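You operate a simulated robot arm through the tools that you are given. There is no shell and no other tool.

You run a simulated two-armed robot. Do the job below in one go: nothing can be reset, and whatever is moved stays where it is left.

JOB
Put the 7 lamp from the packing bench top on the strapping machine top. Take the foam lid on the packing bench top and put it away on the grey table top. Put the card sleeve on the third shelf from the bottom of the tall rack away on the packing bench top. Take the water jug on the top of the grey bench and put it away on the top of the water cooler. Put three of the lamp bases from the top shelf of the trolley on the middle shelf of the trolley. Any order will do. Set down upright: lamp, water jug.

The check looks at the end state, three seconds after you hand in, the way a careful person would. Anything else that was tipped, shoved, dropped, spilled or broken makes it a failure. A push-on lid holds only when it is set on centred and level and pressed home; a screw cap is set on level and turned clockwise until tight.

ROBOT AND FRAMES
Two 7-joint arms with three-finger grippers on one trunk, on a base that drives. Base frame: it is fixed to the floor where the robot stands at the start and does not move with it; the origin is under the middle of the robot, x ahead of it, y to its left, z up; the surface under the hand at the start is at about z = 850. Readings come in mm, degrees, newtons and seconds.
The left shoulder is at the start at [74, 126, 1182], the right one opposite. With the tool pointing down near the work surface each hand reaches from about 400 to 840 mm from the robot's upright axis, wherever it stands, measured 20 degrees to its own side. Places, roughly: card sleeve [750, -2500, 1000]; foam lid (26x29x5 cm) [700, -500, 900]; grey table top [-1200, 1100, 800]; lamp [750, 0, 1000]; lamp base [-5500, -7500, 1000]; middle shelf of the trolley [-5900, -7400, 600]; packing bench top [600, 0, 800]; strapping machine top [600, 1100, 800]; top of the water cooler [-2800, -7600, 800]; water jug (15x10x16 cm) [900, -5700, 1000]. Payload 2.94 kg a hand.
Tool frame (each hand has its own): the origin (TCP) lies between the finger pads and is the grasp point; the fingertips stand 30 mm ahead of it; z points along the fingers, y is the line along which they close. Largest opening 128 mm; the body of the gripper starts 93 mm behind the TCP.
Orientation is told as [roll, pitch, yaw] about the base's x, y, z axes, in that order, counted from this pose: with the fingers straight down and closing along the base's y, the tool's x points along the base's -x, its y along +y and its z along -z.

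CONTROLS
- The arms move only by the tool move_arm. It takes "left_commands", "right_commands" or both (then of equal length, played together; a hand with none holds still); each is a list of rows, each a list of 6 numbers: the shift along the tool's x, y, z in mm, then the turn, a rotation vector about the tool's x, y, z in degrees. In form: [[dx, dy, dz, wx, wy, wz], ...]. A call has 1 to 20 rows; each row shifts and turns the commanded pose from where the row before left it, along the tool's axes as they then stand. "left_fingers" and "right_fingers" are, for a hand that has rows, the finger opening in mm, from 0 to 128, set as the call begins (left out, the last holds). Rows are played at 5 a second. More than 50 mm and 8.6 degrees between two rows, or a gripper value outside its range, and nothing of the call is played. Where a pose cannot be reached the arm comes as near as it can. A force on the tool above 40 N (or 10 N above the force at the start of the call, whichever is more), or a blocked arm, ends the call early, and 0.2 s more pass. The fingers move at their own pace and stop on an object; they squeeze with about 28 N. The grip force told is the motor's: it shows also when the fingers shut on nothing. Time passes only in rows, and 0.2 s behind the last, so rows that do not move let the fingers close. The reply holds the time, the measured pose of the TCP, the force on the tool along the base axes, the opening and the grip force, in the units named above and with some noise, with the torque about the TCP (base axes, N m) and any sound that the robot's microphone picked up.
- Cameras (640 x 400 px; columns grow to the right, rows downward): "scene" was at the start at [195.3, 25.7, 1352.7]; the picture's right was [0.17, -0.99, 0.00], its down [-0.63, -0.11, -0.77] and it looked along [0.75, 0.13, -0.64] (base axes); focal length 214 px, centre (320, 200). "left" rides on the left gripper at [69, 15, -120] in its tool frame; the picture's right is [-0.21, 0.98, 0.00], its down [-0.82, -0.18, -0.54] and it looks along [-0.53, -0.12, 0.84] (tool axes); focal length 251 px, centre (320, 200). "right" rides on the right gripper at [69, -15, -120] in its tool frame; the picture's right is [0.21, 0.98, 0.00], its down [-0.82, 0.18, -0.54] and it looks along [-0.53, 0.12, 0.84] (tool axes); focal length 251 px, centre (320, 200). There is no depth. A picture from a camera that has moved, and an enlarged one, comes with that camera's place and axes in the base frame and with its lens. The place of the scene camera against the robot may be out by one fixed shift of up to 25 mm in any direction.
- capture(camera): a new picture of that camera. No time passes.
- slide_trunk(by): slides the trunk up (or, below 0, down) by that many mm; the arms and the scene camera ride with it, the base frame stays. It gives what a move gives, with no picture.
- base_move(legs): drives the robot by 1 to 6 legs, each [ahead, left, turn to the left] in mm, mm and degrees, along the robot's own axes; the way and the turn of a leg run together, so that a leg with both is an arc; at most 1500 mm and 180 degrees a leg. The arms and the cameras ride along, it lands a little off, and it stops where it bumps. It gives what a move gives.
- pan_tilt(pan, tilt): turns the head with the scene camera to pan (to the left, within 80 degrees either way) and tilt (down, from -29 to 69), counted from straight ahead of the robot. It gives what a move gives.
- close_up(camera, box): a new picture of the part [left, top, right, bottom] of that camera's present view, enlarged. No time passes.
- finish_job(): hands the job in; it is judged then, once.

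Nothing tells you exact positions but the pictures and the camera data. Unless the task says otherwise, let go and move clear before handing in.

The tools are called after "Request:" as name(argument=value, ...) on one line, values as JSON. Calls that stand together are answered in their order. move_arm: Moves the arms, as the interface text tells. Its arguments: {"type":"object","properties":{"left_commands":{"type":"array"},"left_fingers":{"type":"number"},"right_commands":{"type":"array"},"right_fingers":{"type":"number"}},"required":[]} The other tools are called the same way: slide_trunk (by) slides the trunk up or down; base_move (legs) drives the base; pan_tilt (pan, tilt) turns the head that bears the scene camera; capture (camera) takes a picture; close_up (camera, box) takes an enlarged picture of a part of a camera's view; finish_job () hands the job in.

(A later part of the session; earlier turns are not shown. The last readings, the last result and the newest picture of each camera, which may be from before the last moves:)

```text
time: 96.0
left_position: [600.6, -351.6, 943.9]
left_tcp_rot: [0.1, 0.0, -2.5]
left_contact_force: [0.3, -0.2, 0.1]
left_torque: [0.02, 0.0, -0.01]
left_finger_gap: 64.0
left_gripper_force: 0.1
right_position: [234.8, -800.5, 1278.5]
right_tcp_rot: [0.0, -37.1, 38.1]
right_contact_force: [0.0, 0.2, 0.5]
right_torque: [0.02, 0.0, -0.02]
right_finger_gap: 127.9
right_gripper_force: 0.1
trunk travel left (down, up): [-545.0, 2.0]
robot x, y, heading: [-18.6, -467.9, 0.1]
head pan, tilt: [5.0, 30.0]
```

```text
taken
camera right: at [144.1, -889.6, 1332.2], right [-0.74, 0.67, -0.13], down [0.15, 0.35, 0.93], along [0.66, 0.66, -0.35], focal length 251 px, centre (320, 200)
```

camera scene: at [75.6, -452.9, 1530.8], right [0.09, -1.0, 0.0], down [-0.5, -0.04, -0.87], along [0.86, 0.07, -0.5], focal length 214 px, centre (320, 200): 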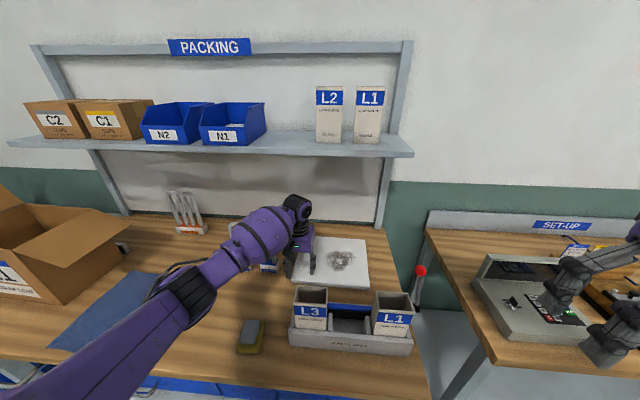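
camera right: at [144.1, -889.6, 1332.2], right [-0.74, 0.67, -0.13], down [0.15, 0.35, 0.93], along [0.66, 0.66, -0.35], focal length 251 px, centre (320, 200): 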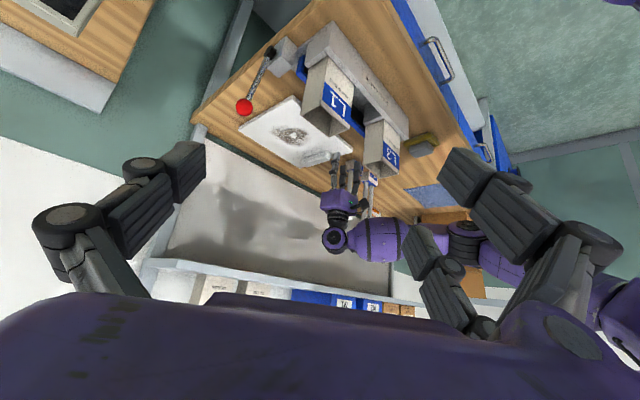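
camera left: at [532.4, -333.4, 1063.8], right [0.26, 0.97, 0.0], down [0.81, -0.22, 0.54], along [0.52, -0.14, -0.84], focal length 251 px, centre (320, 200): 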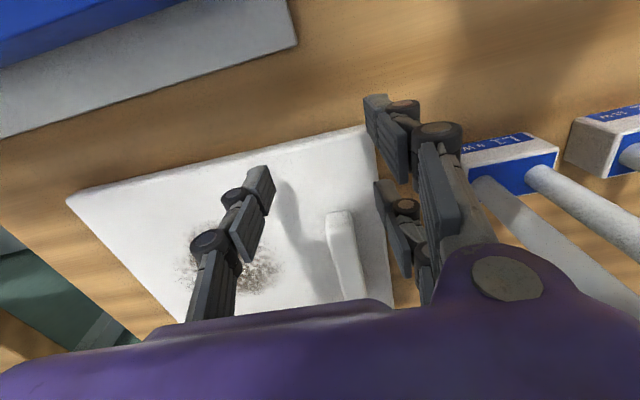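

Request:
close_up(camera="right", box=[290, 110, 460, 280])

```text
2.35 times, centred on (375, 195) of right
camera zoom: at [144.1, -889.6, 1332.2], right [-0.74, 0.67, -0.13], down [0.15, 0.35, 0.93], along [0.66, 0.66, -0.35], focal length 592 px, centre (191, 212)
```

zoom: 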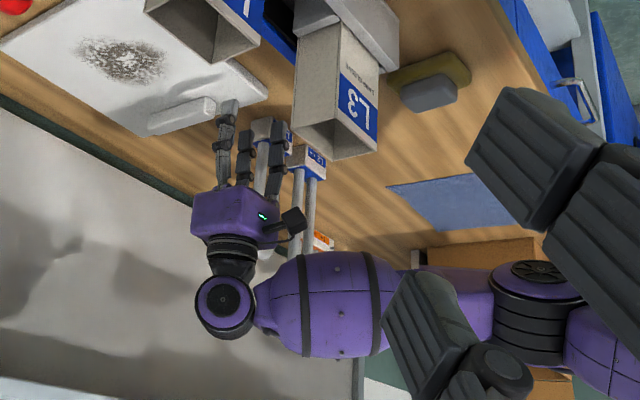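

The forearm is level, with its underside at about z 1150 now; at the grasp height it will still clear the lamp tops. I'll slide in under the shelf over the handle in small steps.

Request:
move_arm(left_commands=[[-21, 0, 0, 0, 0, 0], [-21, 0, 0, 0, 0, 0], [-21, 0, 0, 0, 0, 0], [-21, 0, 0, 0, 0, 0], [-21, 1, 0, 0, 0, 0], [-21, 1, 0, 0, 0, 0], [0, 0, 0, 0, 0, 0]])

Request:
capture(camera="left")

Request:
close_up(camera="right", box=[270, 110, 440, 280])

Request:
capture(camera="scene")

```text
time: 97.6
left_position: [688.5, -350.8, 944.8]
left_tcp_rot: [0.1, -0.1, -2.5]
left_contact_force: [-0.1, 0.1, -0.2]
left_torque: [0.0, 0.03, -0.01]
left_finger_gap: 64.2
left_gripper_force: 0.0
left hand out of reach, approached as far as the arm can: row 5, 6
right_position: [235.3, -800.5, 1278.6]
right_tcp_rot: [0.0, -37.0, 38.0]
right_contact_force: [0.3, -0.5, -0.3]
right_torque: [0.0, 0.01, -0.04]
right_finger_gap: 127.8
right_gripper_force: 0.1
trunk travel left (down, up): [-545.0, 2.0]
robot x, y, heading: [-18.0, -472.2, -0.3]
head pan, tilt: [5.0, 30.0]
```

```text
taken
camera left: at [620.3, -332.1, 1064.2], right [0.26, 0.97, 0.0], down [0.81, -0.22, 0.54], along [0.52, -0.14, -0.84], focal length 251 px, centre (320, 200)
```

left: 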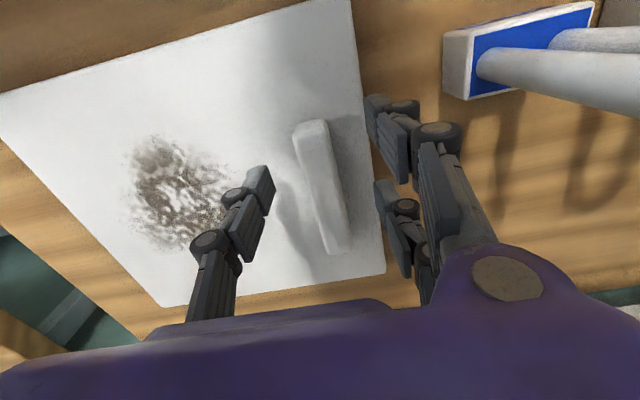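

```text
2.35 times, centred on (355, 195) of right
camera zoom: at [144.1, -889.6, 1332.3], right [-0.74, 0.67, -0.13], down [0.15, 0.35, 0.93], along [0.66, 0.66, -0.35], focal length 592 px, centre (238, 212)
```

zoom: 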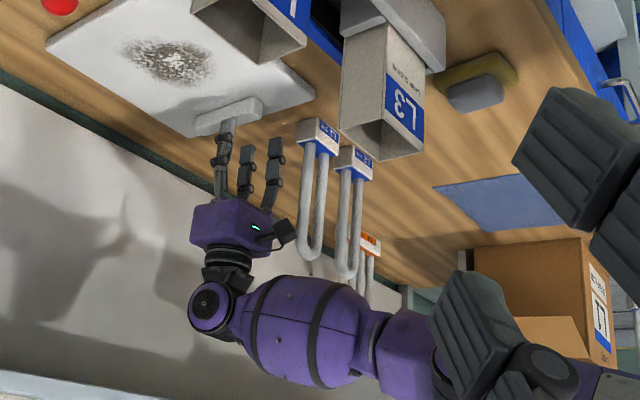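

```text
taken
camera scene: at [76.0, -452.8, 1530.7], right [0.09, -1.0, 0.0], down [-0.5, -0.04, -0.87], along [0.86, 0.07, -0.5], focal length 214 px, centre (320, 200)
```

scene: 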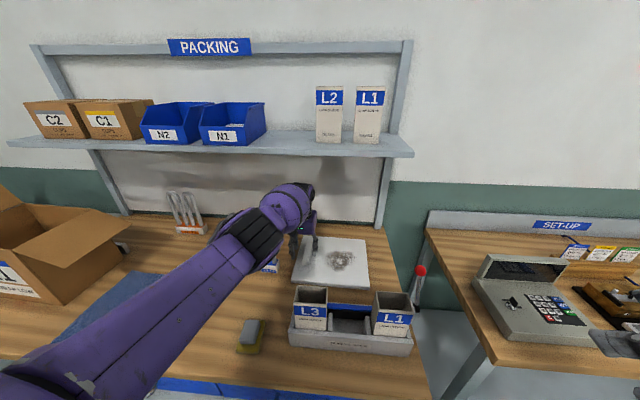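

The arm reached its limit at x≈690 with the trunk up. Tilting the hand about 10° forward gives the missing reach.

Request:
move_arm(left_commands=[[0, 0, 0, 0, -5, 0], [0, 0, 0, 0, -5, 0], [0, 0, 0, 0, 0, 0]])

Request:
capture(camera="left")

Request:
close_up(camera="right", box=[270, 110, 440, 280])

```text
time: 98.4
left_position: [689.6, -350.7, 944.9]
left_tcp_rot: [0.0, -10.1, -2.5]
left_contact_force: [-0.7, 0.0, -0.2]
left_torque: [-0.02, 0.04, 0.03]
left_finger_gap: 63.8
left_gripper_force: 0.0
right_position: [236.1, -800.9, 1278.1]
right_tcp_rot: [0.0, -37.0, 37.9]
right_contact_force: [0.1, 0.0, 0.0]
right_torque: [0.04, 0.02, -0.02]
right_finger_gap: 127.9
right_gripper_force: 0.0
trunk travel left (down, up): [-545.0, 2.0]
robot x, y, heading: [-18.6, -474.4, -0.1]
head pan, tilt: [5.0, 30.0]
```

```text
taken
camera left: at [602.0, -331.9, 1051.1], right [0.25, 0.97, 0.04], down [0.71, -0.21, 0.68], along [0.66, -0.15, -0.74], focal length 251 px, centre (320, 200)
```

left: 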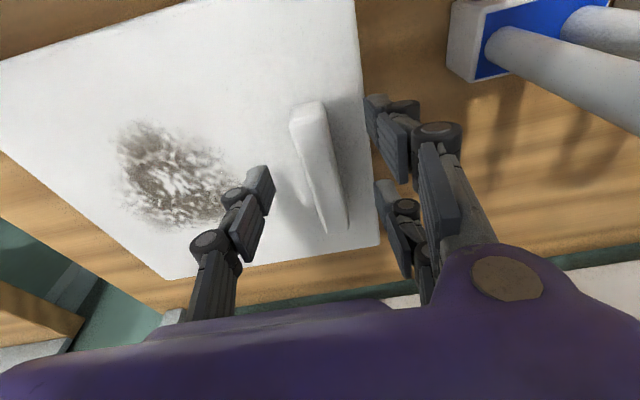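

```text
2.35 times, centred on (355, 195) of right
camera zoom: at [144.4, -889.9, 1332.3], right [-0.74, 0.67, -0.13], down [0.15, 0.35, 0.93], along [0.66, 0.66, -0.35], focal length 592 px, centre (238, 212)
```

zoom: 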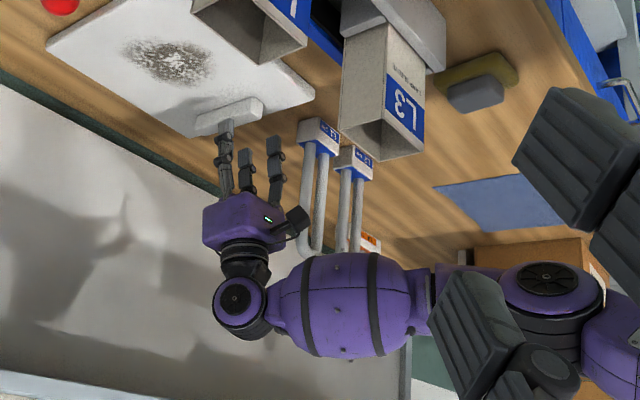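

Request:
move_arm(left_commands=[[-14, -1.5, 2.5, 0, 0, 0], [-14, -1.5, 2.5, 0, 0, 0], [0, 0, 0, 0, 0, 0]])

Request:
move_arm(left_commands=[[1.7, 0, 9.8, 0, 0, 0], [1.7, 0, 9.8, 0, 0, 0], [0, 0, 0, 0, 0, 0]])

Request:
capture(camera="left")

Request:
close_up(camera="right", box=[300, 120, 400, 200])

```text
time: 99.2
left_position: [715.7, -355.1, 946.2]
left_tcp_rot: [0.0, -10.1, -2.5]
left_contact_force: [-1.0, 0.1, -1.1]
left_torque: [-0.01, -0.02, 0.01]
left_finger_gap: 64.2
left_gripper_force: 0.2
right_position: [233.4, -800.3, 1278.7]
right_tcp_rot: [0.0, -37.0, 38.0]
right_contact_force: [0.4, -0.6, 0.1]
right_torque: [0.01, -0.02, -0.01]
right_finger_gap: 127.9
right_gripper_force: 0.1
trunk travel left (down, up): [-545.0, 2.0]
robot x, y, heading: [-20.0, -468.4, 0.1]
head pan, tilt: [5.0, 30.0]
```

```text
time: 100.0
left_position: [716.5, -354.7, 926.1]
left_tcp_rot: [0.0, -10.0, -2.5]
left_contact_force: [0.0, -0.3, 0.2]
left_torque: [0.0, 0.02, 0.01]
left_finger_gap: 63.7
left_gripper_force: 0.1
right_position: [234.4, -800.1, 1278.0]
right_tcp_rot: [-0.1, -37.0, 37.9]
right_contact_force: [-0.1, -0.2, -0.3]
right_torque: [0.0, 0.01, 0.04]
right_finger_gap: 128.2
right_gripper_force: 0.1
trunk travel left (down, up): [-545.0, 2.0]
robot x, y, heading: [-20.8, -469.1, -0.1]
head pan, tilt: [5.0, 30.0]
```

```text
taken
camera left: at [629.4, -336.2, 1031.8], right [0.25, 0.97, 0.04], down [0.71, -0.21, 0.68], along [0.66, -0.15, -0.74], focal length 251 px, centre (320, 200)
```

left: 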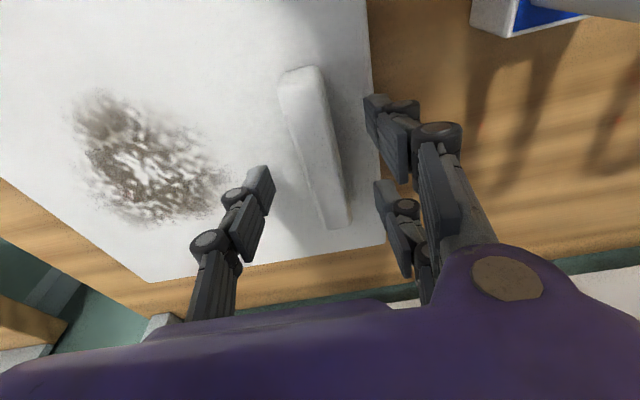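

```text
5.00 times, centred on (350, 160) of right
camera zoom: at [144.0, -889.6, 1332.3], right [-0.74, 0.67, -0.13], down [0.15, 0.35, 0.93], along [0.66, 0.66, -0.35], focal length 1257 px, centre (170, 400)
```

zoom: 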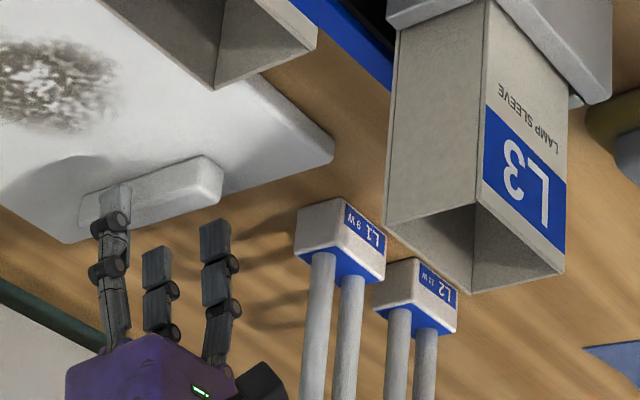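

Side view confirms the fingers straddle the handle. Lower further in small steps, watching the force.

Request:
move_arm(left_commands=[[0.7, 0, 4, 0, 0, 0], [0.7, 0, 4, 0, 0, 0], [0.5, 0, 3, 0, 0, 0], [0, 0, 0, 0, 0, 0]])

Request:
close_up(camera="right", box=[300, 120, 360, 170])

Request:
close_up(camera="left", box=[200, 40, 440, 250])

```text
time: 101.0
left_position: [716.7, -356.6, 915.3]
left_tcp_rot: [0.0, -10.1, -2.5]
left_contact_force: [0.2, 0.6, -0.2]
left_torque: [0.04, -0.01, -0.01]
left_finger_gap: 63.8
left_gripper_force: 0.0
right_position: [235.2, -800.2, 1277.5]
right_tcp_rot: [0.0, -37.0, 37.9]
right_contact_force: [0.4, -0.4, 0.2]
right_torque: [0.0, 0.0, -0.01]
right_finger_gap: 128.0
right_gripper_force: 0.0
trunk travel left (down, up): [-545.0, 2.0]
robot x, y, heading: [-19.3, -472.2, 0.1]
head pan, tilt: [5.0, 30.0]
```

```text
8.00 times, centred on (330, 145) of right
camera zoom: at [144.1, -889.6, 1332.3], right [-0.74, 0.67, -0.13], down [0.15, 0.35, 0.93], along [0.66, 0.66, -0.35], focal length 2012 px, centre (240, 640)
```

zoom: 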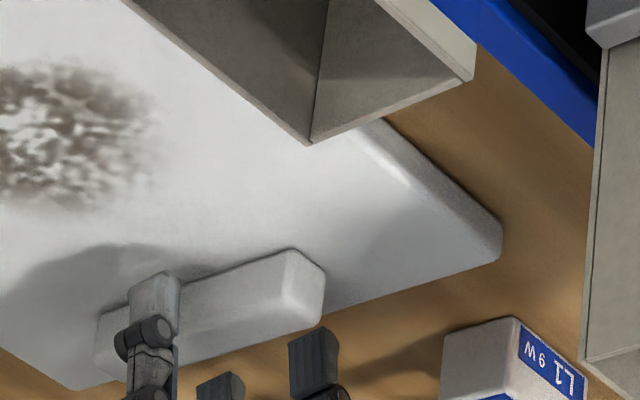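

```text
1.90 times, centred on (320, 145) of left
camera zoom: at [629.8, -337.1, 1021.1], right [0.25, 0.97, 0.04], down [0.71, -0.21, 0.68], along [0.66, -0.15, -0.74], focal length 479 px, centre (320, 305)
```

zoom: 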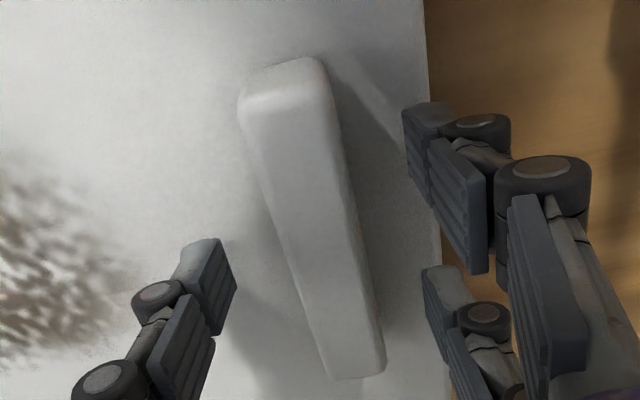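

Request:
move_arm(left_commands=[[0.7, 0, 3.5, 0, 0, 0], [0, 0, 0, 0, 0, 0]])

Request:
move_arm(left_commands=[[0.5, 0, 3, 0, 0, 0], [0, 0, 0, 0, 0, 0]])

Request:
close_up(camera="right", box=[300, 120, 360, 170])

```text
time: 101.6
left_position: [717.8, -357.1, 911.6]
left_tcp_rot: [0.1, -10.0, -2.5]
left_contact_force: [0.9, -0.2, -0.7]
left_torque: [0.04, 0.01, 0.02]
left_finger_gap: 64.0
left_gripper_force: 0.1
right_position: [234.2, -801.2, 1277.5]
right_tcp_rot: [0.1, -37.0, 38.0]
right_contact_force: [0.0, -0.4, 0.2]
right_torque: [-0.03, -0.01, 0.0]
right_finger_gap: 128.3
right_gripper_force: 0.0
trunk travel left (down, up): [-545.0, 2.0]
robot x, y, heading: [-20.1, -468.0, -0.0]
head pan, tilt: [5.0, 30.0]
```

```text
time: 102.2
left_position: [715.5, -355.7, 907.8]
left_tcp_rot: [-0.1, -10.0, -2.5]
left_contact_force: [0.3, 0.5, -0.2]
left_torque: [-0.03, 0.0, 0.03]
left_finger_gap: 63.9
left_gripper_force: 0.0
right_position: [235.5, -800.8, 1277.7]
right_tcp_rot: [0.0, -37.0, 37.9]
right_contact_force: [0.9, -0.3, 0.4]
right_torque: [0.01, -0.01, -0.01]
right_finger_gap: 127.7
right_gripper_force: 0.1
trunk travel left (down, up): [-545.0, 2.0]
robot x, y, heading: [-21.3, -471.4, -0.1]
head pan, tilt: [5.0, 30.0]
```

```text
8.00 times, centred on (330, 145) of right
camera zoom: at [144.0, -889.6, 1332.3], right [-0.74, 0.67, -0.13], down [0.15, 0.35, 0.93], along [0.66, 0.66, -0.35], focal length 2012 px, centre (240, 640)
```

zoom: 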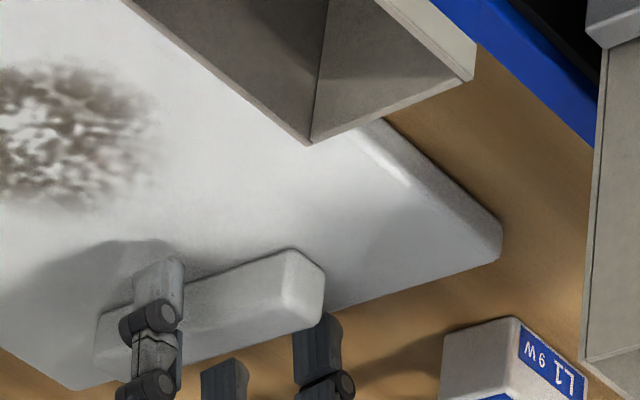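

Good depth. Close on the handle.

Request:
move_arm(left_commands=[[0, 0, 0, 0, 0, 0], [0, 0, 0, 0, 0, 0], [0, 0, 0, 0, 0, 0], [0, 0, 0, 0, 0, 0]], left_fingers=5)

Request:
close_up(camera="right", box=[300, 120, 360, 170])

Request:
capture(camera="left")

```text
time: 103.2
left_position: [716.3, -356.0, 908.8]
left_tcp_rot: [0.0, -9.9, -2.5]
left_contact_force: [-0.9, -0.1, 0.1]
left_torque: [0.03, 0.05, -0.06]
left_finger_gap: 25.4
left_gripper_force: 28.0
right_position: [234.5, -801.4, 1278.6]
right_tcp_rot: [-0.1, -37.0, 38.0]
right_contact_force: [-0.8, -0.5, 0.7]
right_torque: [-0.02, -0.01, -0.04]
right_finger_gap: 127.9
right_gripper_force: 0.0
trunk travel left (down, up): [-545.0, 2.0]
robot x, y, heading: [-19.8, -470.7, -0.2]
head pan, tilt: [5.0, 30.0]
```

```text
8.00 times, centred on (330, 145) of right
camera zoom: at [144.1, -889.6, 1332.3], right [-0.74, 0.67, -0.13], down [0.15, 0.35, 0.93], along [0.66, 0.66, -0.35], focal length 2012 px, centre (240, 640)
```

zoom: 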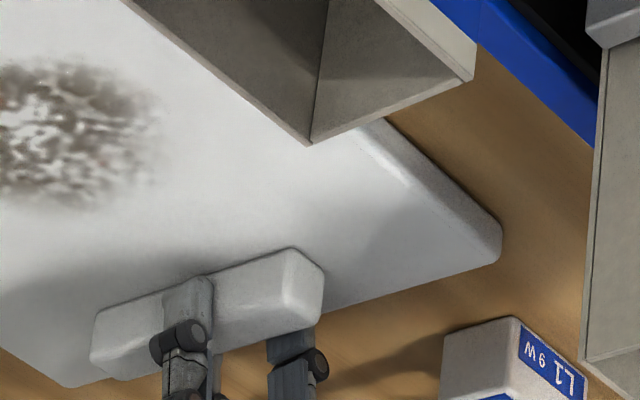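

```text
taken
camera left: at [628.7, -336.9, 1014.2], right [0.25, 0.97, 0.04], down [0.71, -0.21, 0.68], along [0.66, -0.15, -0.74], focal length 251 px, centre (320, 200)
```

left: 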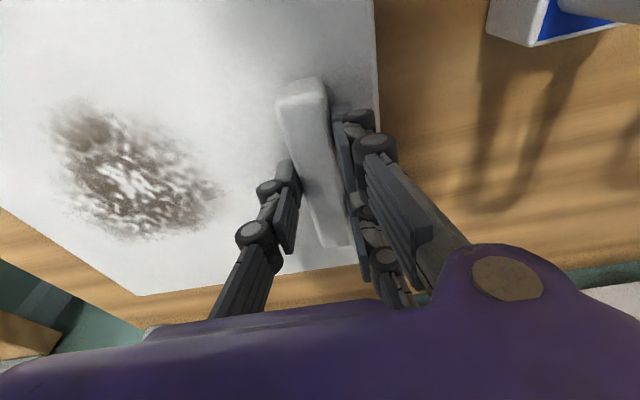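

Gripped (25 mm, 28 N). Lift a little and check that the lid hangs level.

Request:
move_arm(left_commands=[[-0.9, 0, -4.9, 0, 0, 0], [-0.9, 0, -4.9, 0, 0, 0], [-1.3, 0, -7.9, 0, 0, 0], [-1.7, 0, -9.8, 0, 0, 0], [0, 0, 0, 0, 0, 0]])

Request:
capture(camera="right")

Request:
close_up(camera="right", box=[230, 60, 400, 200])

Request:
capture(camera="left")

```text
time: 104.4
left_position: [716.1, -356.1, 935.9]
left_tcp_rot: [0.0, -10.0, -2.6]
left_contact_force: [0.1, 0.2, -1.5]
left_torque: [0.04, 0.03, 0.0]
left_finger_gap: 25.3
left_gripper_force: 28.0
right_position: [234.8, -800.7, 1276.8]
right_tcp_rot: [-0.1, -36.9, 38.0]
right_contact_force: [0.6, 0.2, 0.0]
right_torque: [-0.01, 0.01, 0.01]
right_finger_gap: 127.9
right_gripper_force: 0.0
trunk travel left (down, up): [-545.0, 2.0]
robot x, y, heading: [-23.7, -471.9, -0.1]
head pan, tilt: [5.0, 30.0]
```

```text
taken
camera right: at [144.2, -889.7, 1332.2], right [-0.74, 0.67, -0.13], down [0.15, 0.35, 0.93], along [0.66, 0.66, -0.35], focal length 251 px, centre (320, 200)
```

right: 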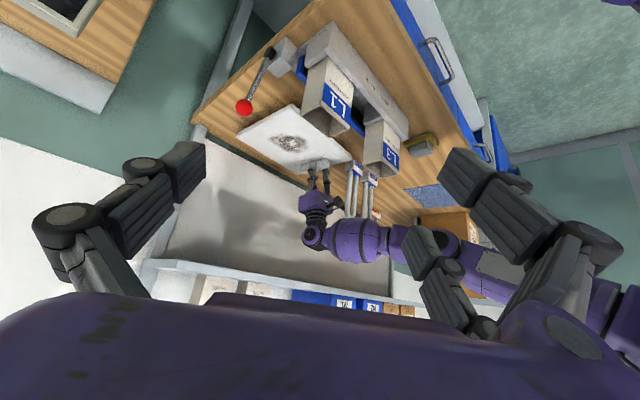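

```text
2.86 times, centred on (315, 130) of right
camera zoom: at [144.2, -889.7, 1332.2], right [-0.74, 0.67, -0.13], down [0.15, 0.35, 0.93], along [0.66, 0.66, -0.35], focal length 718 px, centre (334, 400)
```

zoom: 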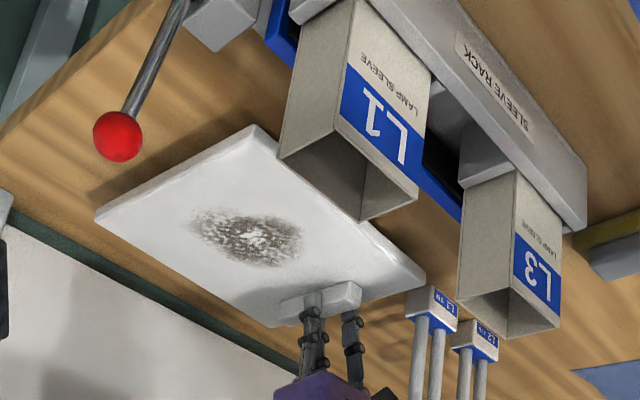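

```text
taken
camera left: at [628.9, -336.4, 1042.1], right [0.25, 0.97, 0.04], down [0.71, -0.21, 0.68], along [0.66, -0.15, -0.74], focal length 251 px, centre (320, 200)
```

left: 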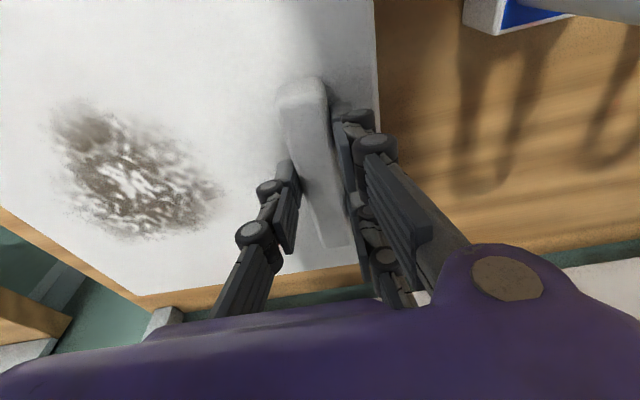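

The lid lifts level. I'll raise it to just below the shelf limit, draw back 45 mm, and then lift over the sleeves.

Request:
move_arm(left_commands=[[-2.8, 0, -15.8, 0, 0, 0], [-2.8, 0, -15.8, 0, 0, 0], [-2.8, 0, -15.8, 0, 0, 0], [-2.8, 0, -15.8, 0, 0, 0], [14.8, 0, -2.6, 0, 0, 0], [14.8, 0, -2.6, 0, 0, 0], [14.8, 0, -2.6, 0, 0, 0], [0, 0, 0, 0, 0, 0]])

Request:
close_up(camera="right", box=[230, 60, 400, 200])

Request:
capture(camera="scene")

```text
time: 106.2
left_position: [672.4, -353.2, 998.6]
left_tcp_rot: [0.0, -9.9, -2.4]
left_contact_force: [-0.2, 0.3, -0.2]
left_torque: [0.07, 0.0, -0.02]
left_finger_gap: 25.5
left_gripper_force: 27.7
right_position: [235.4, -800.3, 1278.4]
right_tcp_rot: [0.1, -37.0, 37.8]
right_contact_force: [0.3, 0.3, -0.3]
right_torque: [0.04, 0.02, 0.01]
right_finger_gap: 127.9
right_gripper_force: 0.1
trunk travel left (down, up): [-545.0, 2.0]
robot x, y, heading: [-16.7, -472.7, 0.0]
head pan, tilt: [5.0, 30.0]
```

```text
2.86 times, centred on (315, 130) of right
camera zoom: at [144.4, -889.7, 1332.3], right [-0.74, 0.67, -0.13], down [0.15, 0.35, 0.93], along [0.66, 0.66, -0.35], focal length 718 px, centre (334, 400)
```

zoom: 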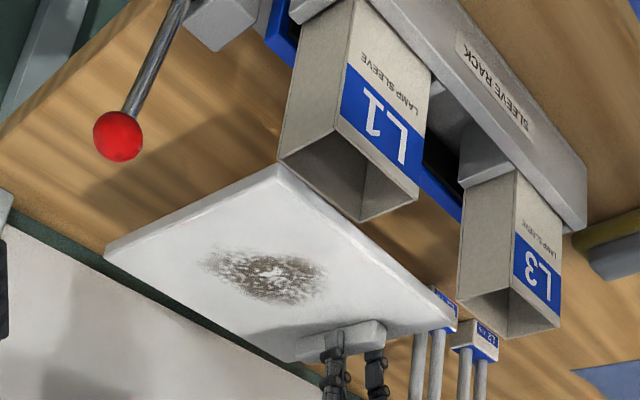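

```text
taken
camera scene: at [76.2, -452.9, 1530.7], right [0.09, -1.0, 0.0], down [-0.5, -0.04, -0.87], along [0.86, 0.07, -0.5], focal length 214 px, centre (320, 200)
```

scene: 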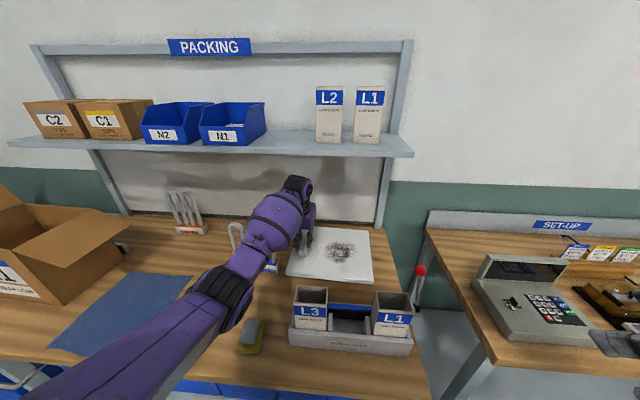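

Request:
move_arm(left_commands=[[-3, 0, -30, 0, 0, 0], [-6, 0, -33.8, 0, 0, 0], [-6, 0, -33.8, 0, 0, 0], [-6, 0, -33.8, 0, 0, 0], [29.5, 0, -5.2, 0, 0, 0], [29.5, 0, -5.2, 0, 0, 0], [29.5, 0, -5.2, 0, 0, 0], [29.5, 0, -5.2, 0, 0, 0], [29.5, 0, -5.2, 0, 0, 0], [0, 0, 0, 0, 0, 0]])

Request:
capture(camera="scene")

Request:
capture(camera="left")

Request:
capture(camera="right")

```text
time: 108.4
left_position: [520.7, -350.7, 1130.4]
left_tcp_rot: [0.0, -10.0, -2.5]
left_contact_force: [-0.4, 1.1, -1.4]
left_torque: [0.12, 0.05, -0.01]
left_finger_gap: 25.4
left_gripper_force: 27.8
right_position: [235.6, -799.8, 1278.1]
right_tcp_rot: [0.0, -37.0, 38.0]
right_contact_force: [-0.3, 0.0, -0.7]
right_torque: [-0.03, 0.0, 0.03]
right_finger_gap: 128.0
right_gripper_force: 0.0
trunk travel left (down, up): [-545.0, 2.0]
robot x, y, heading: [-19.0, -468.6, 0.3]
head pan, tilt: [5.0, 30.0]
```

```text
taken
camera scene: at [76.6, -453.1, 1530.6], right [0.09, -1.0, 0.0], down [-0.5, -0.04, -0.87], along [0.86, 0.07, -0.5], focal length 214 px, centre (320, 200)
```

scene: 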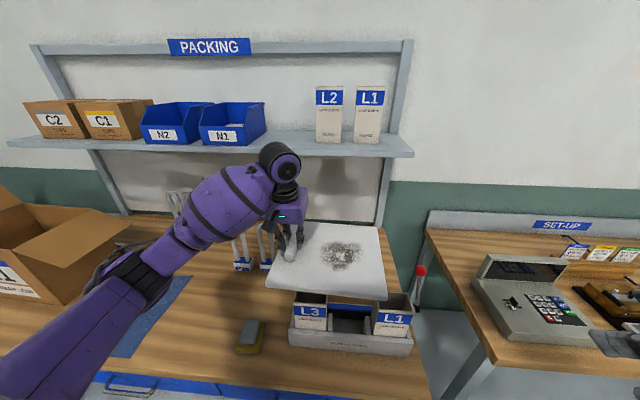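

```text
taken
camera left: at [433.5, -330.6, 1236.6], right [0.25, 0.97, 0.04], down [0.71, -0.21, 0.68], along [0.66, -0.15, -0.74], focal length 251 px, centre (320, 200)
```

left: 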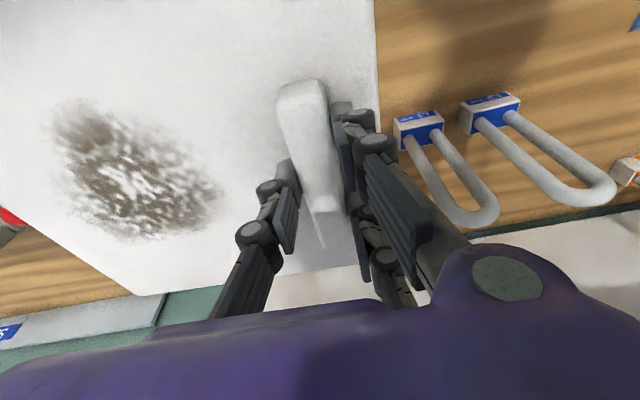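

```text
taken
camera right: at [144.6, -889.9, 1332.1], right [-0.74, 0.67, -0.13], down [0.15, 0.35, 0.93], along [0.66, 0.66, -0.35], focal length 251 px, centre (320, 200)
```

right: 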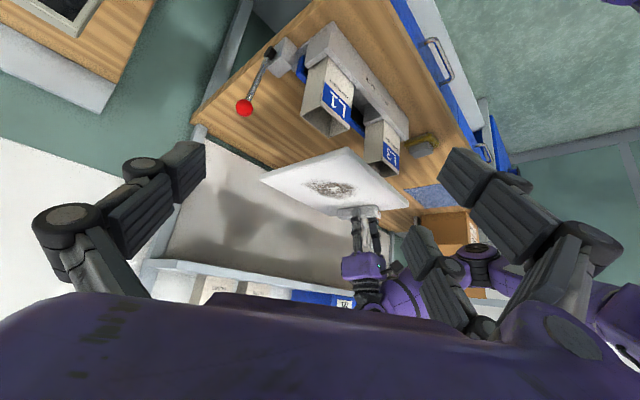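

The lid is clear above the sleeves. I'll back away from the bench, straighten the right hand, and turn left toward the grey table.

Request:
base_move(legs=[[-420, 0, 0]])

Request:
move_arm(right_commands=[[0, 0, 0, 0, 7.4, 0], [0, 0, 0, 0, 7.4, 0], [0, 0, 0, 0, 7.4, 0], [0, 0, 0, 0, 7.4, 0], [0, 0, 0, 0, 7.4, 0], [0, 0, 0, 0, 0, 7.6], [0, 0, 0, 0, 0, 7.6], [0, 0, 0, 0, 0, 7.6], [0, 0, 0, 0, 0, 7.6], [0, 0, 0, 0, 0, 7.6], [0, 0, 0, 0, 0, 0]])

Request:
pan_tilt(pan=80, tilt=25)

Request:
capture(camera="scene")

Request:
pan_tilt(pan=-80, tilt=25)

Request:
capture(camera="scene")

```text
time: 111.0
left_position: [100.8, -351.0, 1129.6]
left_tcp_rot: [0.0, -10.0, -2.5]
left_contact_force: [-0.1, -0.1, 0.1]
left_torque: [0.07, 0.01, -0.04]
left_finger_gap: 25.3
left_gripper_force: 28.2
right_position: [-184.5, -800.6, 1277.8]
right_tcp_rot: [0.0, -36.9, 37.8]
right_contact_force: [0.4, 0.2, -0.1]
right_torque: [-0.02, 0.0, -0.04]
right_finger_gap: 127.8
right_gripper_force: 0.1
trunk travel left (down, up): [-545.0, 2.0]
robot x, y, heading: [-439.2, -469.6, -0.3]
head pan, tilt: [5.0, 30.0]
```

```text
time: 113.4
left_position: [100.0, -350.3, 1130.6]
left_tcp_rot: [0.0, -10.0, -2.5]
left_contact_force: [-0.2, 0.0, -0.4]
left_torque: [0.05, 0.0, 0.04]
left_finger_gap: 25.4
left_gripper_force: 28.0
right_position: [-185.3, -800.5, 1277.7]
right_tcp_rot: [0.0, 0.0, -0.2]
right_contact_force: [-0.1, -0.3, -0.7]
right_torque: [0.06, 0.01, 0.02]
right_finger_gap: 128.2
right_gripper_force: 0.0
trunk travel left (down, up): [-545.0, 2.0]
robot x, y, heading: [-439.5, -473.0, 0.1]
head pan, tilt: [5.0, 30.0]
```

```text
time: 114.9
left_position: [100.0, -349.2, 1131.6]
left_tcp_rot: [0.1, -9.9, -2.5]
left_contact_force: [0.1, 0.4, -0.2]
left_torque: [0.05, 0.0, 0.0]
left_finger_gap: 25.4
left_gripper_force: 27.7
right_position: [-186.5, -799.3, 1278.5]
right_tcp_rot: [0.1, 0.0, -0.1]
right_contact_force: [0.5, -0.4, 0.9]
right_torque: [0.01, 0.0, 0.02]
right_finger_gap: 128.2
right_gripper_force: 0.1
trunk travel left (down, up): [-545.0, 2.0]
robot x, y, heading: [-435.3, -471.5, 0.0]
head pan, tilt: [80.0, 25.0]
```

```text
taken
camera scene: at [-418.9, -369.7, 1538.6], right [0.98, -0.17, 0.0], down [-0.07, -0.42, -0.91], along [0.16, 0.89, -0.42], focal length 214 px, centre (320, 200)
```

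scene: 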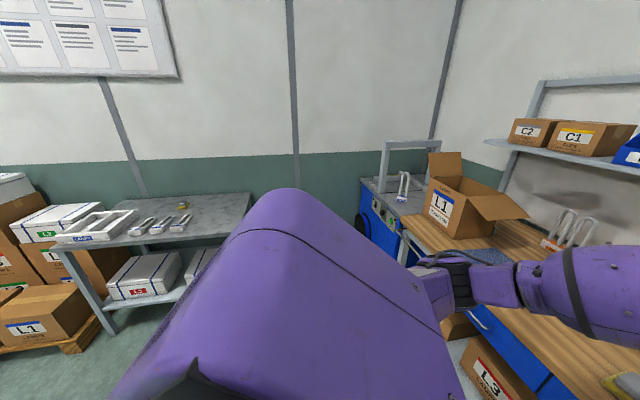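

```text
time: 117.3
left_position: [99.8, -347.8, 1130.7]
left_tcp_rot: [0.0, -10.0, -2.4]
left_contact_force: [0.0, -0.2, -1.5]
left_torque: [0.01, -0.02, 0.0]
left_finger_gap: 25.3
left_gripper_force: 28.2
right_position: [-185.2, -800.6, 1278.2]
right_tcp_rot: [0.0, 0.1, 0.0]
right_contact_force: [0.2, 1.2, -0.4]
right_torque: [0.0, 0.0, 0.01]
right_finger_gap: 128.1
right_gripper_force: 0.1
trunk travel left (down, up): [-545.0, 2.0]
robot x, y, heading: [-439.7, -470.8, -0.2]
head pan, tilt: [-80.0, 25.0]
```

```text
taken
camera scene: at [-419.0, -551.1, 1538.7], right [-0.98, -0.17, 0.0], down [-0.07, 0.42, -0.91], along [0.16, -0.89, -0.42], focal length 214 px, centre (320, 200)
```

scene: 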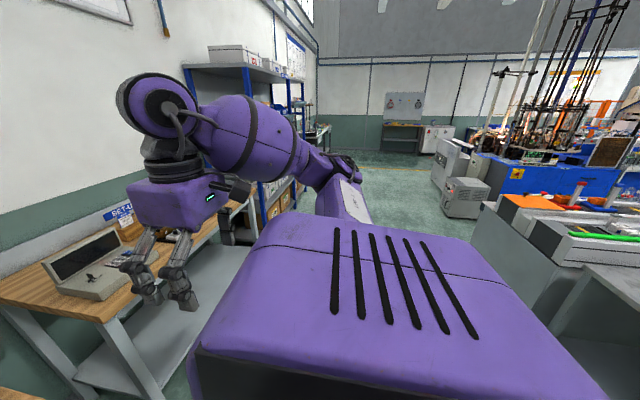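

The right part of the grey table looks free. Turning left 90° to face it.

Request:
base_move(legs=[[0, 0, 90], [300, 500, 0]])

Request:
pan_tilt(pan=0, tilt=25)

Request:
capture(camera="scene")

```text
time: 126.1
left_position: [-1067.8, 374.1, 1130.8]
left_tcp_rot: [0.1, -10.1, 87.8]
left_contact_force: [-0.5, 0.5, -1.3]
left_torque: [-0.01, 0.06, 0.02]
left_finger_gap: 25.3
left_gripper_force: 27.9
right_position: [-616.1, 92.0, 1278.0]
right_tcp_rot: [-0.1, 0.0, 90.2]
right_contact_force: [-0.8, 0.0, -0.2]
right_torque: [-0.01, -0.01, 0.01]
right_finger_gap: 128.0
right_gripper_force: 0.1
trunk travel left (down, up): [-545.0, 2.0]
robot x, y, heading: [-942.8, -169.4, 90.3]
head pan, tilt: [-80.0, 25.0]
```

```text
time: 127.6
left_position: [-1067.2, 374.7, 1131.2]
left_tcp_rot: [0.0, -10.1, 87.8]
left_contact_force: [0.2, -0.3, -0.5]
left_torque: [0.0, 0.07, 0.0]
left_finger_gap: 25.2
left_gripper_force: 28.4
right_position: [-616.8, 91.1, 1278.0]
right_tcp_rot: [0.0, -0.1, 90.3]
right_contact_force: [-0.4, 0.9, 0.7]
right_torque: [0.02, 0.0, 0.05]
right_finger_gap: 128.1
right_gripper_force: 0.0
trunk travel left (down, up): [-545.0, 2.0]
robot x, y, heading: [-941.7, -163.0, 90.8]
head pan, tilt: [0.0, 25.0]
```

```text
taken
camera scene: at [-942.7, -57.4, 1538.7], right [1.0, 0.0, 0.0], down [0.0, -0.42, -0.91], along [0.0, 0.91, -0.42], focal length 214 px, centre (320, 200)
```

scene: 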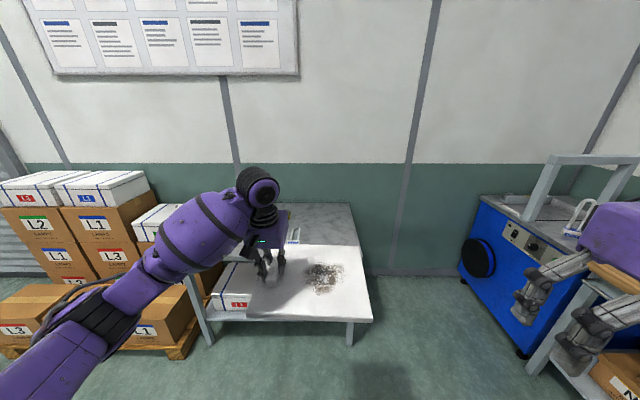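

The table's right part (x −1040…−700, y 820…1450) is free. I'll drive up to it with the lid held high.

Request:
base_move(legs=[[510, -92, -0.5]])

Request:
capture(camera="scene")

Request:
capture(camera="right")

Request:
capture(camera="left")

```text
time: 130.6
left_position: [-983.0, 878.7, 1130.6]
left_tcp_rot: [-0.1, -10.1, 88.1]
left_contact_force: [-0.1, 0.3, -1.0]
left_torque: [0.0, 0.08, 0.0]
left_finger_gap: 25.4
left_gripper_force: 28.0
right_position: [-529.0, 600.0, 1278.5]
right_tcp_rot: [0.1, -0.1, 90.7]
right_contact_force: [-0.8, 0.9, 0.4]
right_torque: [0.02, -0.01, -0.01]
right_finger_gap: 128.1
right_gripper_force: 0.1
trunk travel left (down, up): [-545.0, 2.0]
robot x, y, heading: [-856.8, 345.5, 90.9]
head pan, tilt: [0.0, 25.0]
```

```text
taken
camera scene: at [-854.9, 447.7, 1538.7], right [1.0, 0.01, 0.0], down [0.0, -0.42, -0.91], along [-0.01, 0.91, -0.42], focal length 214 px, centre (320, 200)
```

scene: 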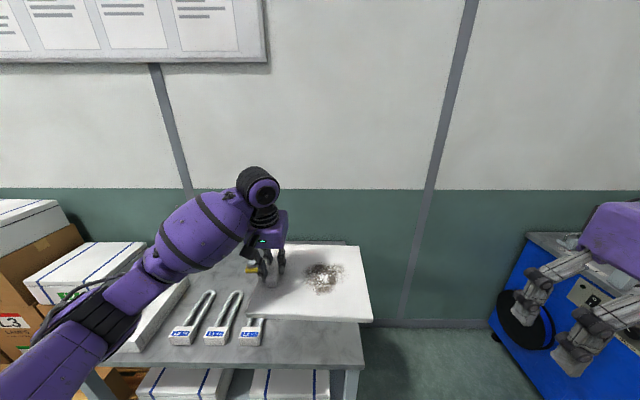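

```text
taken
camera right: at [-513.4, 531.1, 1398.4], right [-0.97, -0.23, 0.0], down [-0.19, 0.82, 0.54], along [-0.12, 0.53, -0.84], focal length 251 px, centre (320, 200)
```

right: 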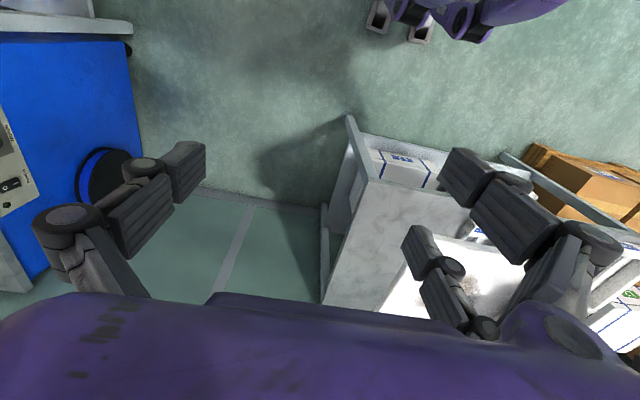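

```text
taken
camera left: at [-1000.4, 790.7, 1237.2], right [-0.97, 0.24, 0.04], down [0.2, 0.71, 0.68], along [0.14, 0.66, -0.74], focal length 251 px, centre (320, 200)
```

left: 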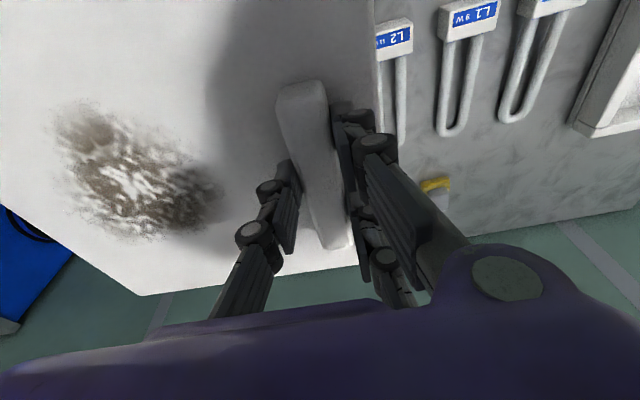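

Three lamps lie left of the free area (nearest base edge at x≈−1060); the table's right edge is at about x −728 and its top at about z 785. I'll lower the trunk and then extend over the free area.

Request:
slide_trunk(by=-145)

Request:
move_arm(left_commands=[[-20, 1, 3.5, 0, 0, -0.5], [-20, 2, 3.5, 0, 0, -0.5], [-20, 2, 3.5, 0, 0, -0.5], [-20, 2, 3.5, 0, 0, -0.4], [-20, 2, 3.5, 0, 0, 0], [-20, 2, 3.5, 0, 0, 0], [0, 0, 0, 0, 0, 0]])

Request:
capture(camera="scene")

Request:
capture(camera="right")

Request:
capture(camera="left")

```text
time: 132.3
left_position: [-983.8, 879.4, 988.0]
left_tcp_rot: [0.0, -10.1, 88.2]
left_contact_force: [-0.6, 0.1, -0.8]
left_torque: [-0.03, 0.04, 0.02]
left_finger_gap: 25.1
left_gripper_force: 28.5
right_position: [-529.3, 599.6, 1134.6]
right_tcp_rot: [0.0, -0.1, 90.6]
right_contact_force: [-0.9, -0.3, -0.2]
right_torque: [0.01, -0.01, 0.02]
right_finger_gap: 127.8
right_gripper_force: 0.0
trunk travel left (down, up): [-400.0, 147.0]
robot x, y, heading: [-857.3, 346.7, 90.7]
head pan, tilt: [0.0, 25.0]
```

```text
time: 133.9
left_position: [-994.5, 1003.4, 986.8]
left_tcp_rot: [-0.3, -10.0, 90.2]
left_contact_force: [-0.3, -0.3, -0.8]
left_torque: [-0.04, 0.06, 0.0]
left_finger_gap: 25.4
left_gripper_force: 28.1
right_position: [-529.4, 598.7, 1132.8]
right_tcp_rot: [-0.1, -0.2, 90.6]
right_contact_force: [0.1, -0.2, 0.0]
right_torque: [-0.03, 0.0, 0.02]
right_finger_gap: 128.1
right_gripper_force: 0.0
trunk travel left (down, up): [-400.0, 147.0]
robot x, y, heading: [-857.9, 341.2, 90.9]
head pan, tilt: [0.0, 25.0]
```

```text
taken
camera scene: at [-856.2, 554.8, 1376.1], right [1.0, 0.01, 0.0], down [0.01, -0.42, -0.91], along [-0.01, 0.91, -0.42], focal length 214 px, centre (320, 200)
```

scene: 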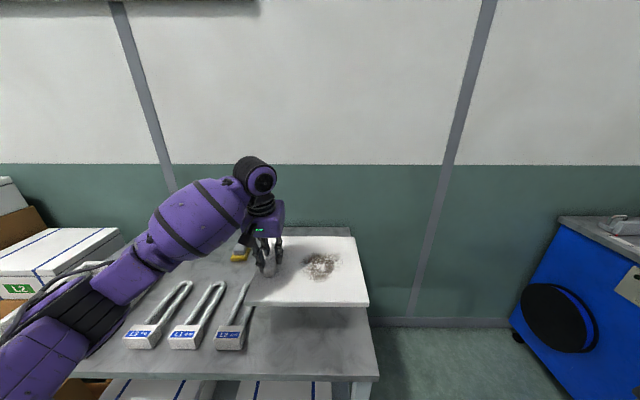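

```text
taken
camera right: at [-513.5, 531.4, 1253.3], right [-0.97, -0.23, 0.0], down [-0.19, 0.82, 0.54], along [-0.12, 0.53, -0.84], focal length 251 px, centre (320, 200)
```

right: 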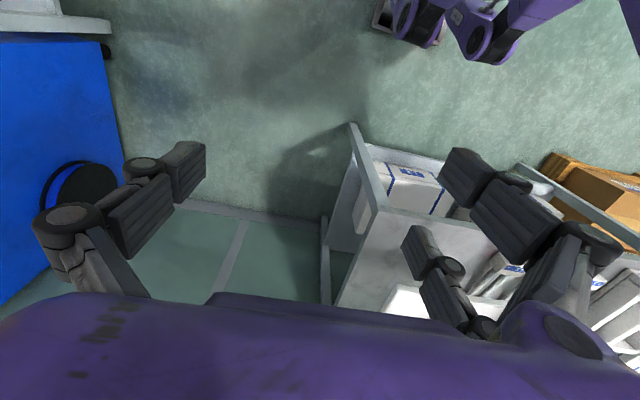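

```text
taken
camera left: at [-1008.4, 914.5, 1092.1], right [-0.98, 0.21, 0.03], down [0.18, 0.71, 0.68], along [0.12, 0.67, -0.74], focal length 251 px, centre (320, 200)
```

left: 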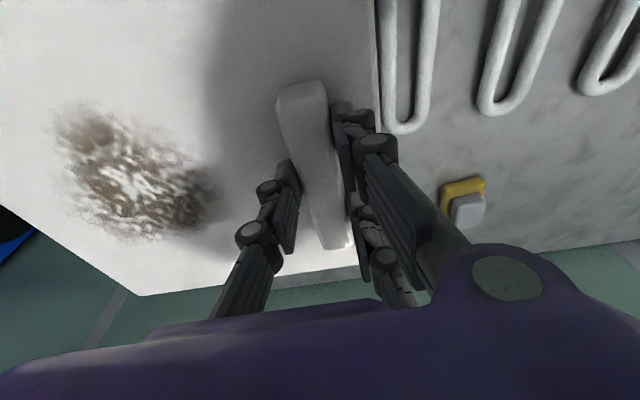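

Margins are fine (about 30 mm to the lamps, 16 mm to the table edge). Lowering the lid.

Request:
move_arm(left_commands=[[4.3, 0, 24.6, 0.3, 0, 0], [4.3, 0, 24.6, 0, 0, 0], [4.3, 0, 24.6, 0, 0, 0], [3.5, 0, 19.7, 0, 0, 0], [2.6, 0, 14.8, 0, 0, 0], [0, 0, 0, 0, 0, 0]])

Request:
capture(camera="scene")

Request:
capture(camera="left")

```text
time: 135.3
left_position: [-990.6, 1001.4, 878.3]
left_tcp_rot: [-0.8, -10.1, 90.1]
left_contact_force: [-0.2, -0.4, -0.2]
left_torque: [-0.02, 0.03, 0.0]
left_finger_gap: 25.1
left_gripper_force: 28.2
right_position: [-528.7, 599.6, 1133.1]
right_tcp_rot: [-0.1, -0.1, 90.6]
right_contact_force: [0.2, -0.8, 0.0]
right_torque: [0.0, -0.04, 0.02]
right_finger_gap: 127.7
right_gripper_force: 0.1
trunk travel left (down, up): [-400.0, 147.0]
robot x, y, heading: [-857.3, 342.4, 90.7]
head pan, tilt: [0.0, 25.0]
```

```text
taken
camera scene: at [-856.0, 555.1, 1376.1], right [1.0, 0.01, 0.0], down [0.0, -0.42, -0.91], along [-0.01, 0.91, -0.42], focal length 214 px, centre (320, 200)
```

scene: 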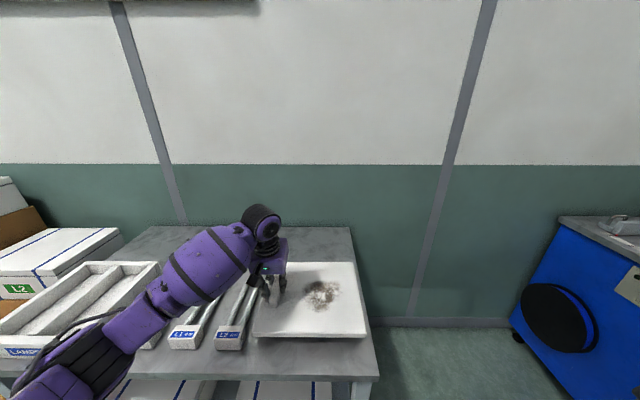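

```text
taken
camera left: at [-1006.4, 912.8, 983.2], right [-0.98, 0.21, 0.03], down [0.17, 0.71, 0.68], along [0.12, 0.67, -0.73], focal length 251 px, centre (320, 200)
```

left: 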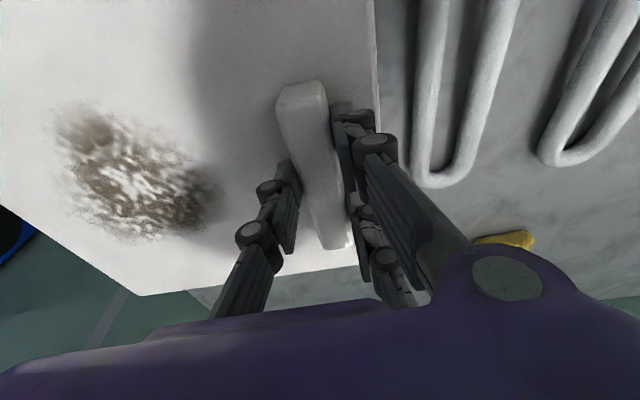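

Request:
move_arm(left_commands=[[2.1, 0, 11.8, -0.8, 0, 0], [1.4, 0, 7.9, 0, 0, 0], [0, 0, 0, 0, 0, 0]])

Request:
close_up(camera="scene", box=[220, 230, 400, 390])

```text
time: 136.1
left_position: [-990.7, 1001.4, 856.4]
left_tcp_rot: [0.1, -10.0, 90.1]
left_contact_force: [0.4, 0.1, -0.1]
left_torque: [-0.03, 0.02, 0.0]
left_finger_gap: 25.2
left_gripper_force: 27.8
right_position: [-528.6, 598.8, 1134.2]
right_tcp_rot: [0.0, 0.1, 90.6]
right_contact_force: [0.2, -0.9, -1.4]
right_torque: [0.01, -0.01, 0.02]
right_finger_gap: 128.1
right_gripper_force: 0.0
trunk travel left (down, up): [-400.0, 147.0]
robot x, y, heading: [-855.5, 341.1, 90.6]
head pan, tilt: [0.0, 25.0]
```

```text
2.50 times, centred on (310, 310) of scene
camera zoom: at [-856.0, 555.2, 1376.0], right [1.0, 0.01, 0.0], down [0.0, -0.42, -0.91], along [-0.01, 0.91, -0.42], focal length 536 px, centre (345, -75)
```

zoom: 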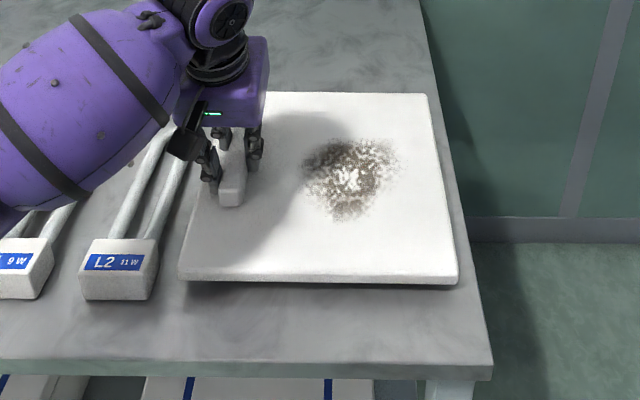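

Request:
move_arm(left_commands=[[0.9, 0, 4.9, 0, 0, 0], [0.9, 0, 4.9, 0, 0, 0], [0, 0, 0, 0, 0, 0]])

Request:
move_arm(left_commands=[[0.7, 0, 3.9, 0, 0, 0], [0, 0, 0, 0, 0, 0]])

Request:
close_up(camera="scene", box=[220, 230, 400, 390])

```text
time: 136.9
left_position: [-990.8, 999.5, 844.7]
left_tcp_rot: [0.1, -10.0, 90.0]
left_contact_force: [0.8, 1.1, 0.7]
left_torque: [0.03, 0.06, -0.02]
left_finger_gap: 25.3
left_gripper_force: 28.0
right_position: [-528.9, 600.0, 1133.3]
right_tcp_rot: [-0.1, 0.0, 90.6]
right_contact_force: [0.1, -0.5, -0.3]
right_torque: [-0.05, 0.03, -0.01]
right_finger_gap: 128.2
right_gripper_force: 0.0
trunk travel left (down, up): [-400.0, 147.0]
robot x, y, heading: [-852.1, 343.5, 90.6]
head pan, tilt: [0.0, 25.0]
```

```text
time: 137.5
left_position: [-990.7, 1000.6, 841.4]
left_tcp_rot: [0.1, -10.0, 90.1]
left_contact_force: [-0.2, 0.5, -1.7]
left_torque: [0.0, 0.08, -0.01]
left_finger_gap: 25.4
left_gripper_force: 27.8
right_position: [-529.1, 599.3, 1133.5]
right_tcp_rot: [0.0, 0.0, 90.6]
right_contact_force: [0.4, -0.5, -0.2]
right_torque: [0.02, 0.01, 0.01]
right_finger_gap: 128.0
right_gripper_force: 0.0
trunk travel left (down, up): [-400.0, 147.0]
robot x, y, heading: [-851.3, 340.2, 90.8]
head pan, tilt: [0.0, 25.0]
```

```text
2.50 times, centred on (310, 310) of scene
camera zoom: at [-856.0, 555.2, 1376.0], right [1.0, 0.01, 0.0], down [0.0, -0.42, -0.91], along [-0.01, 0.91, -0.42], focal length 536 px, centre (345, -75)
```

zoom: 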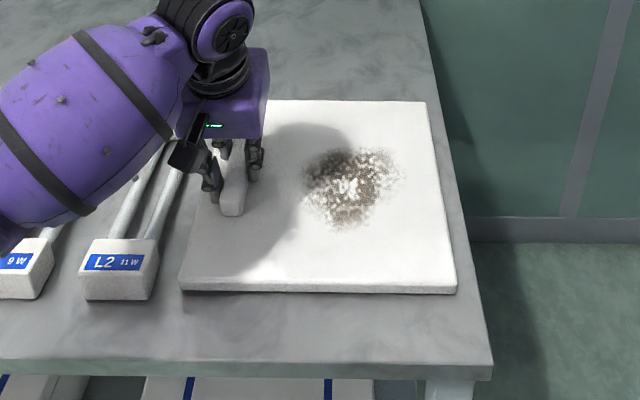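

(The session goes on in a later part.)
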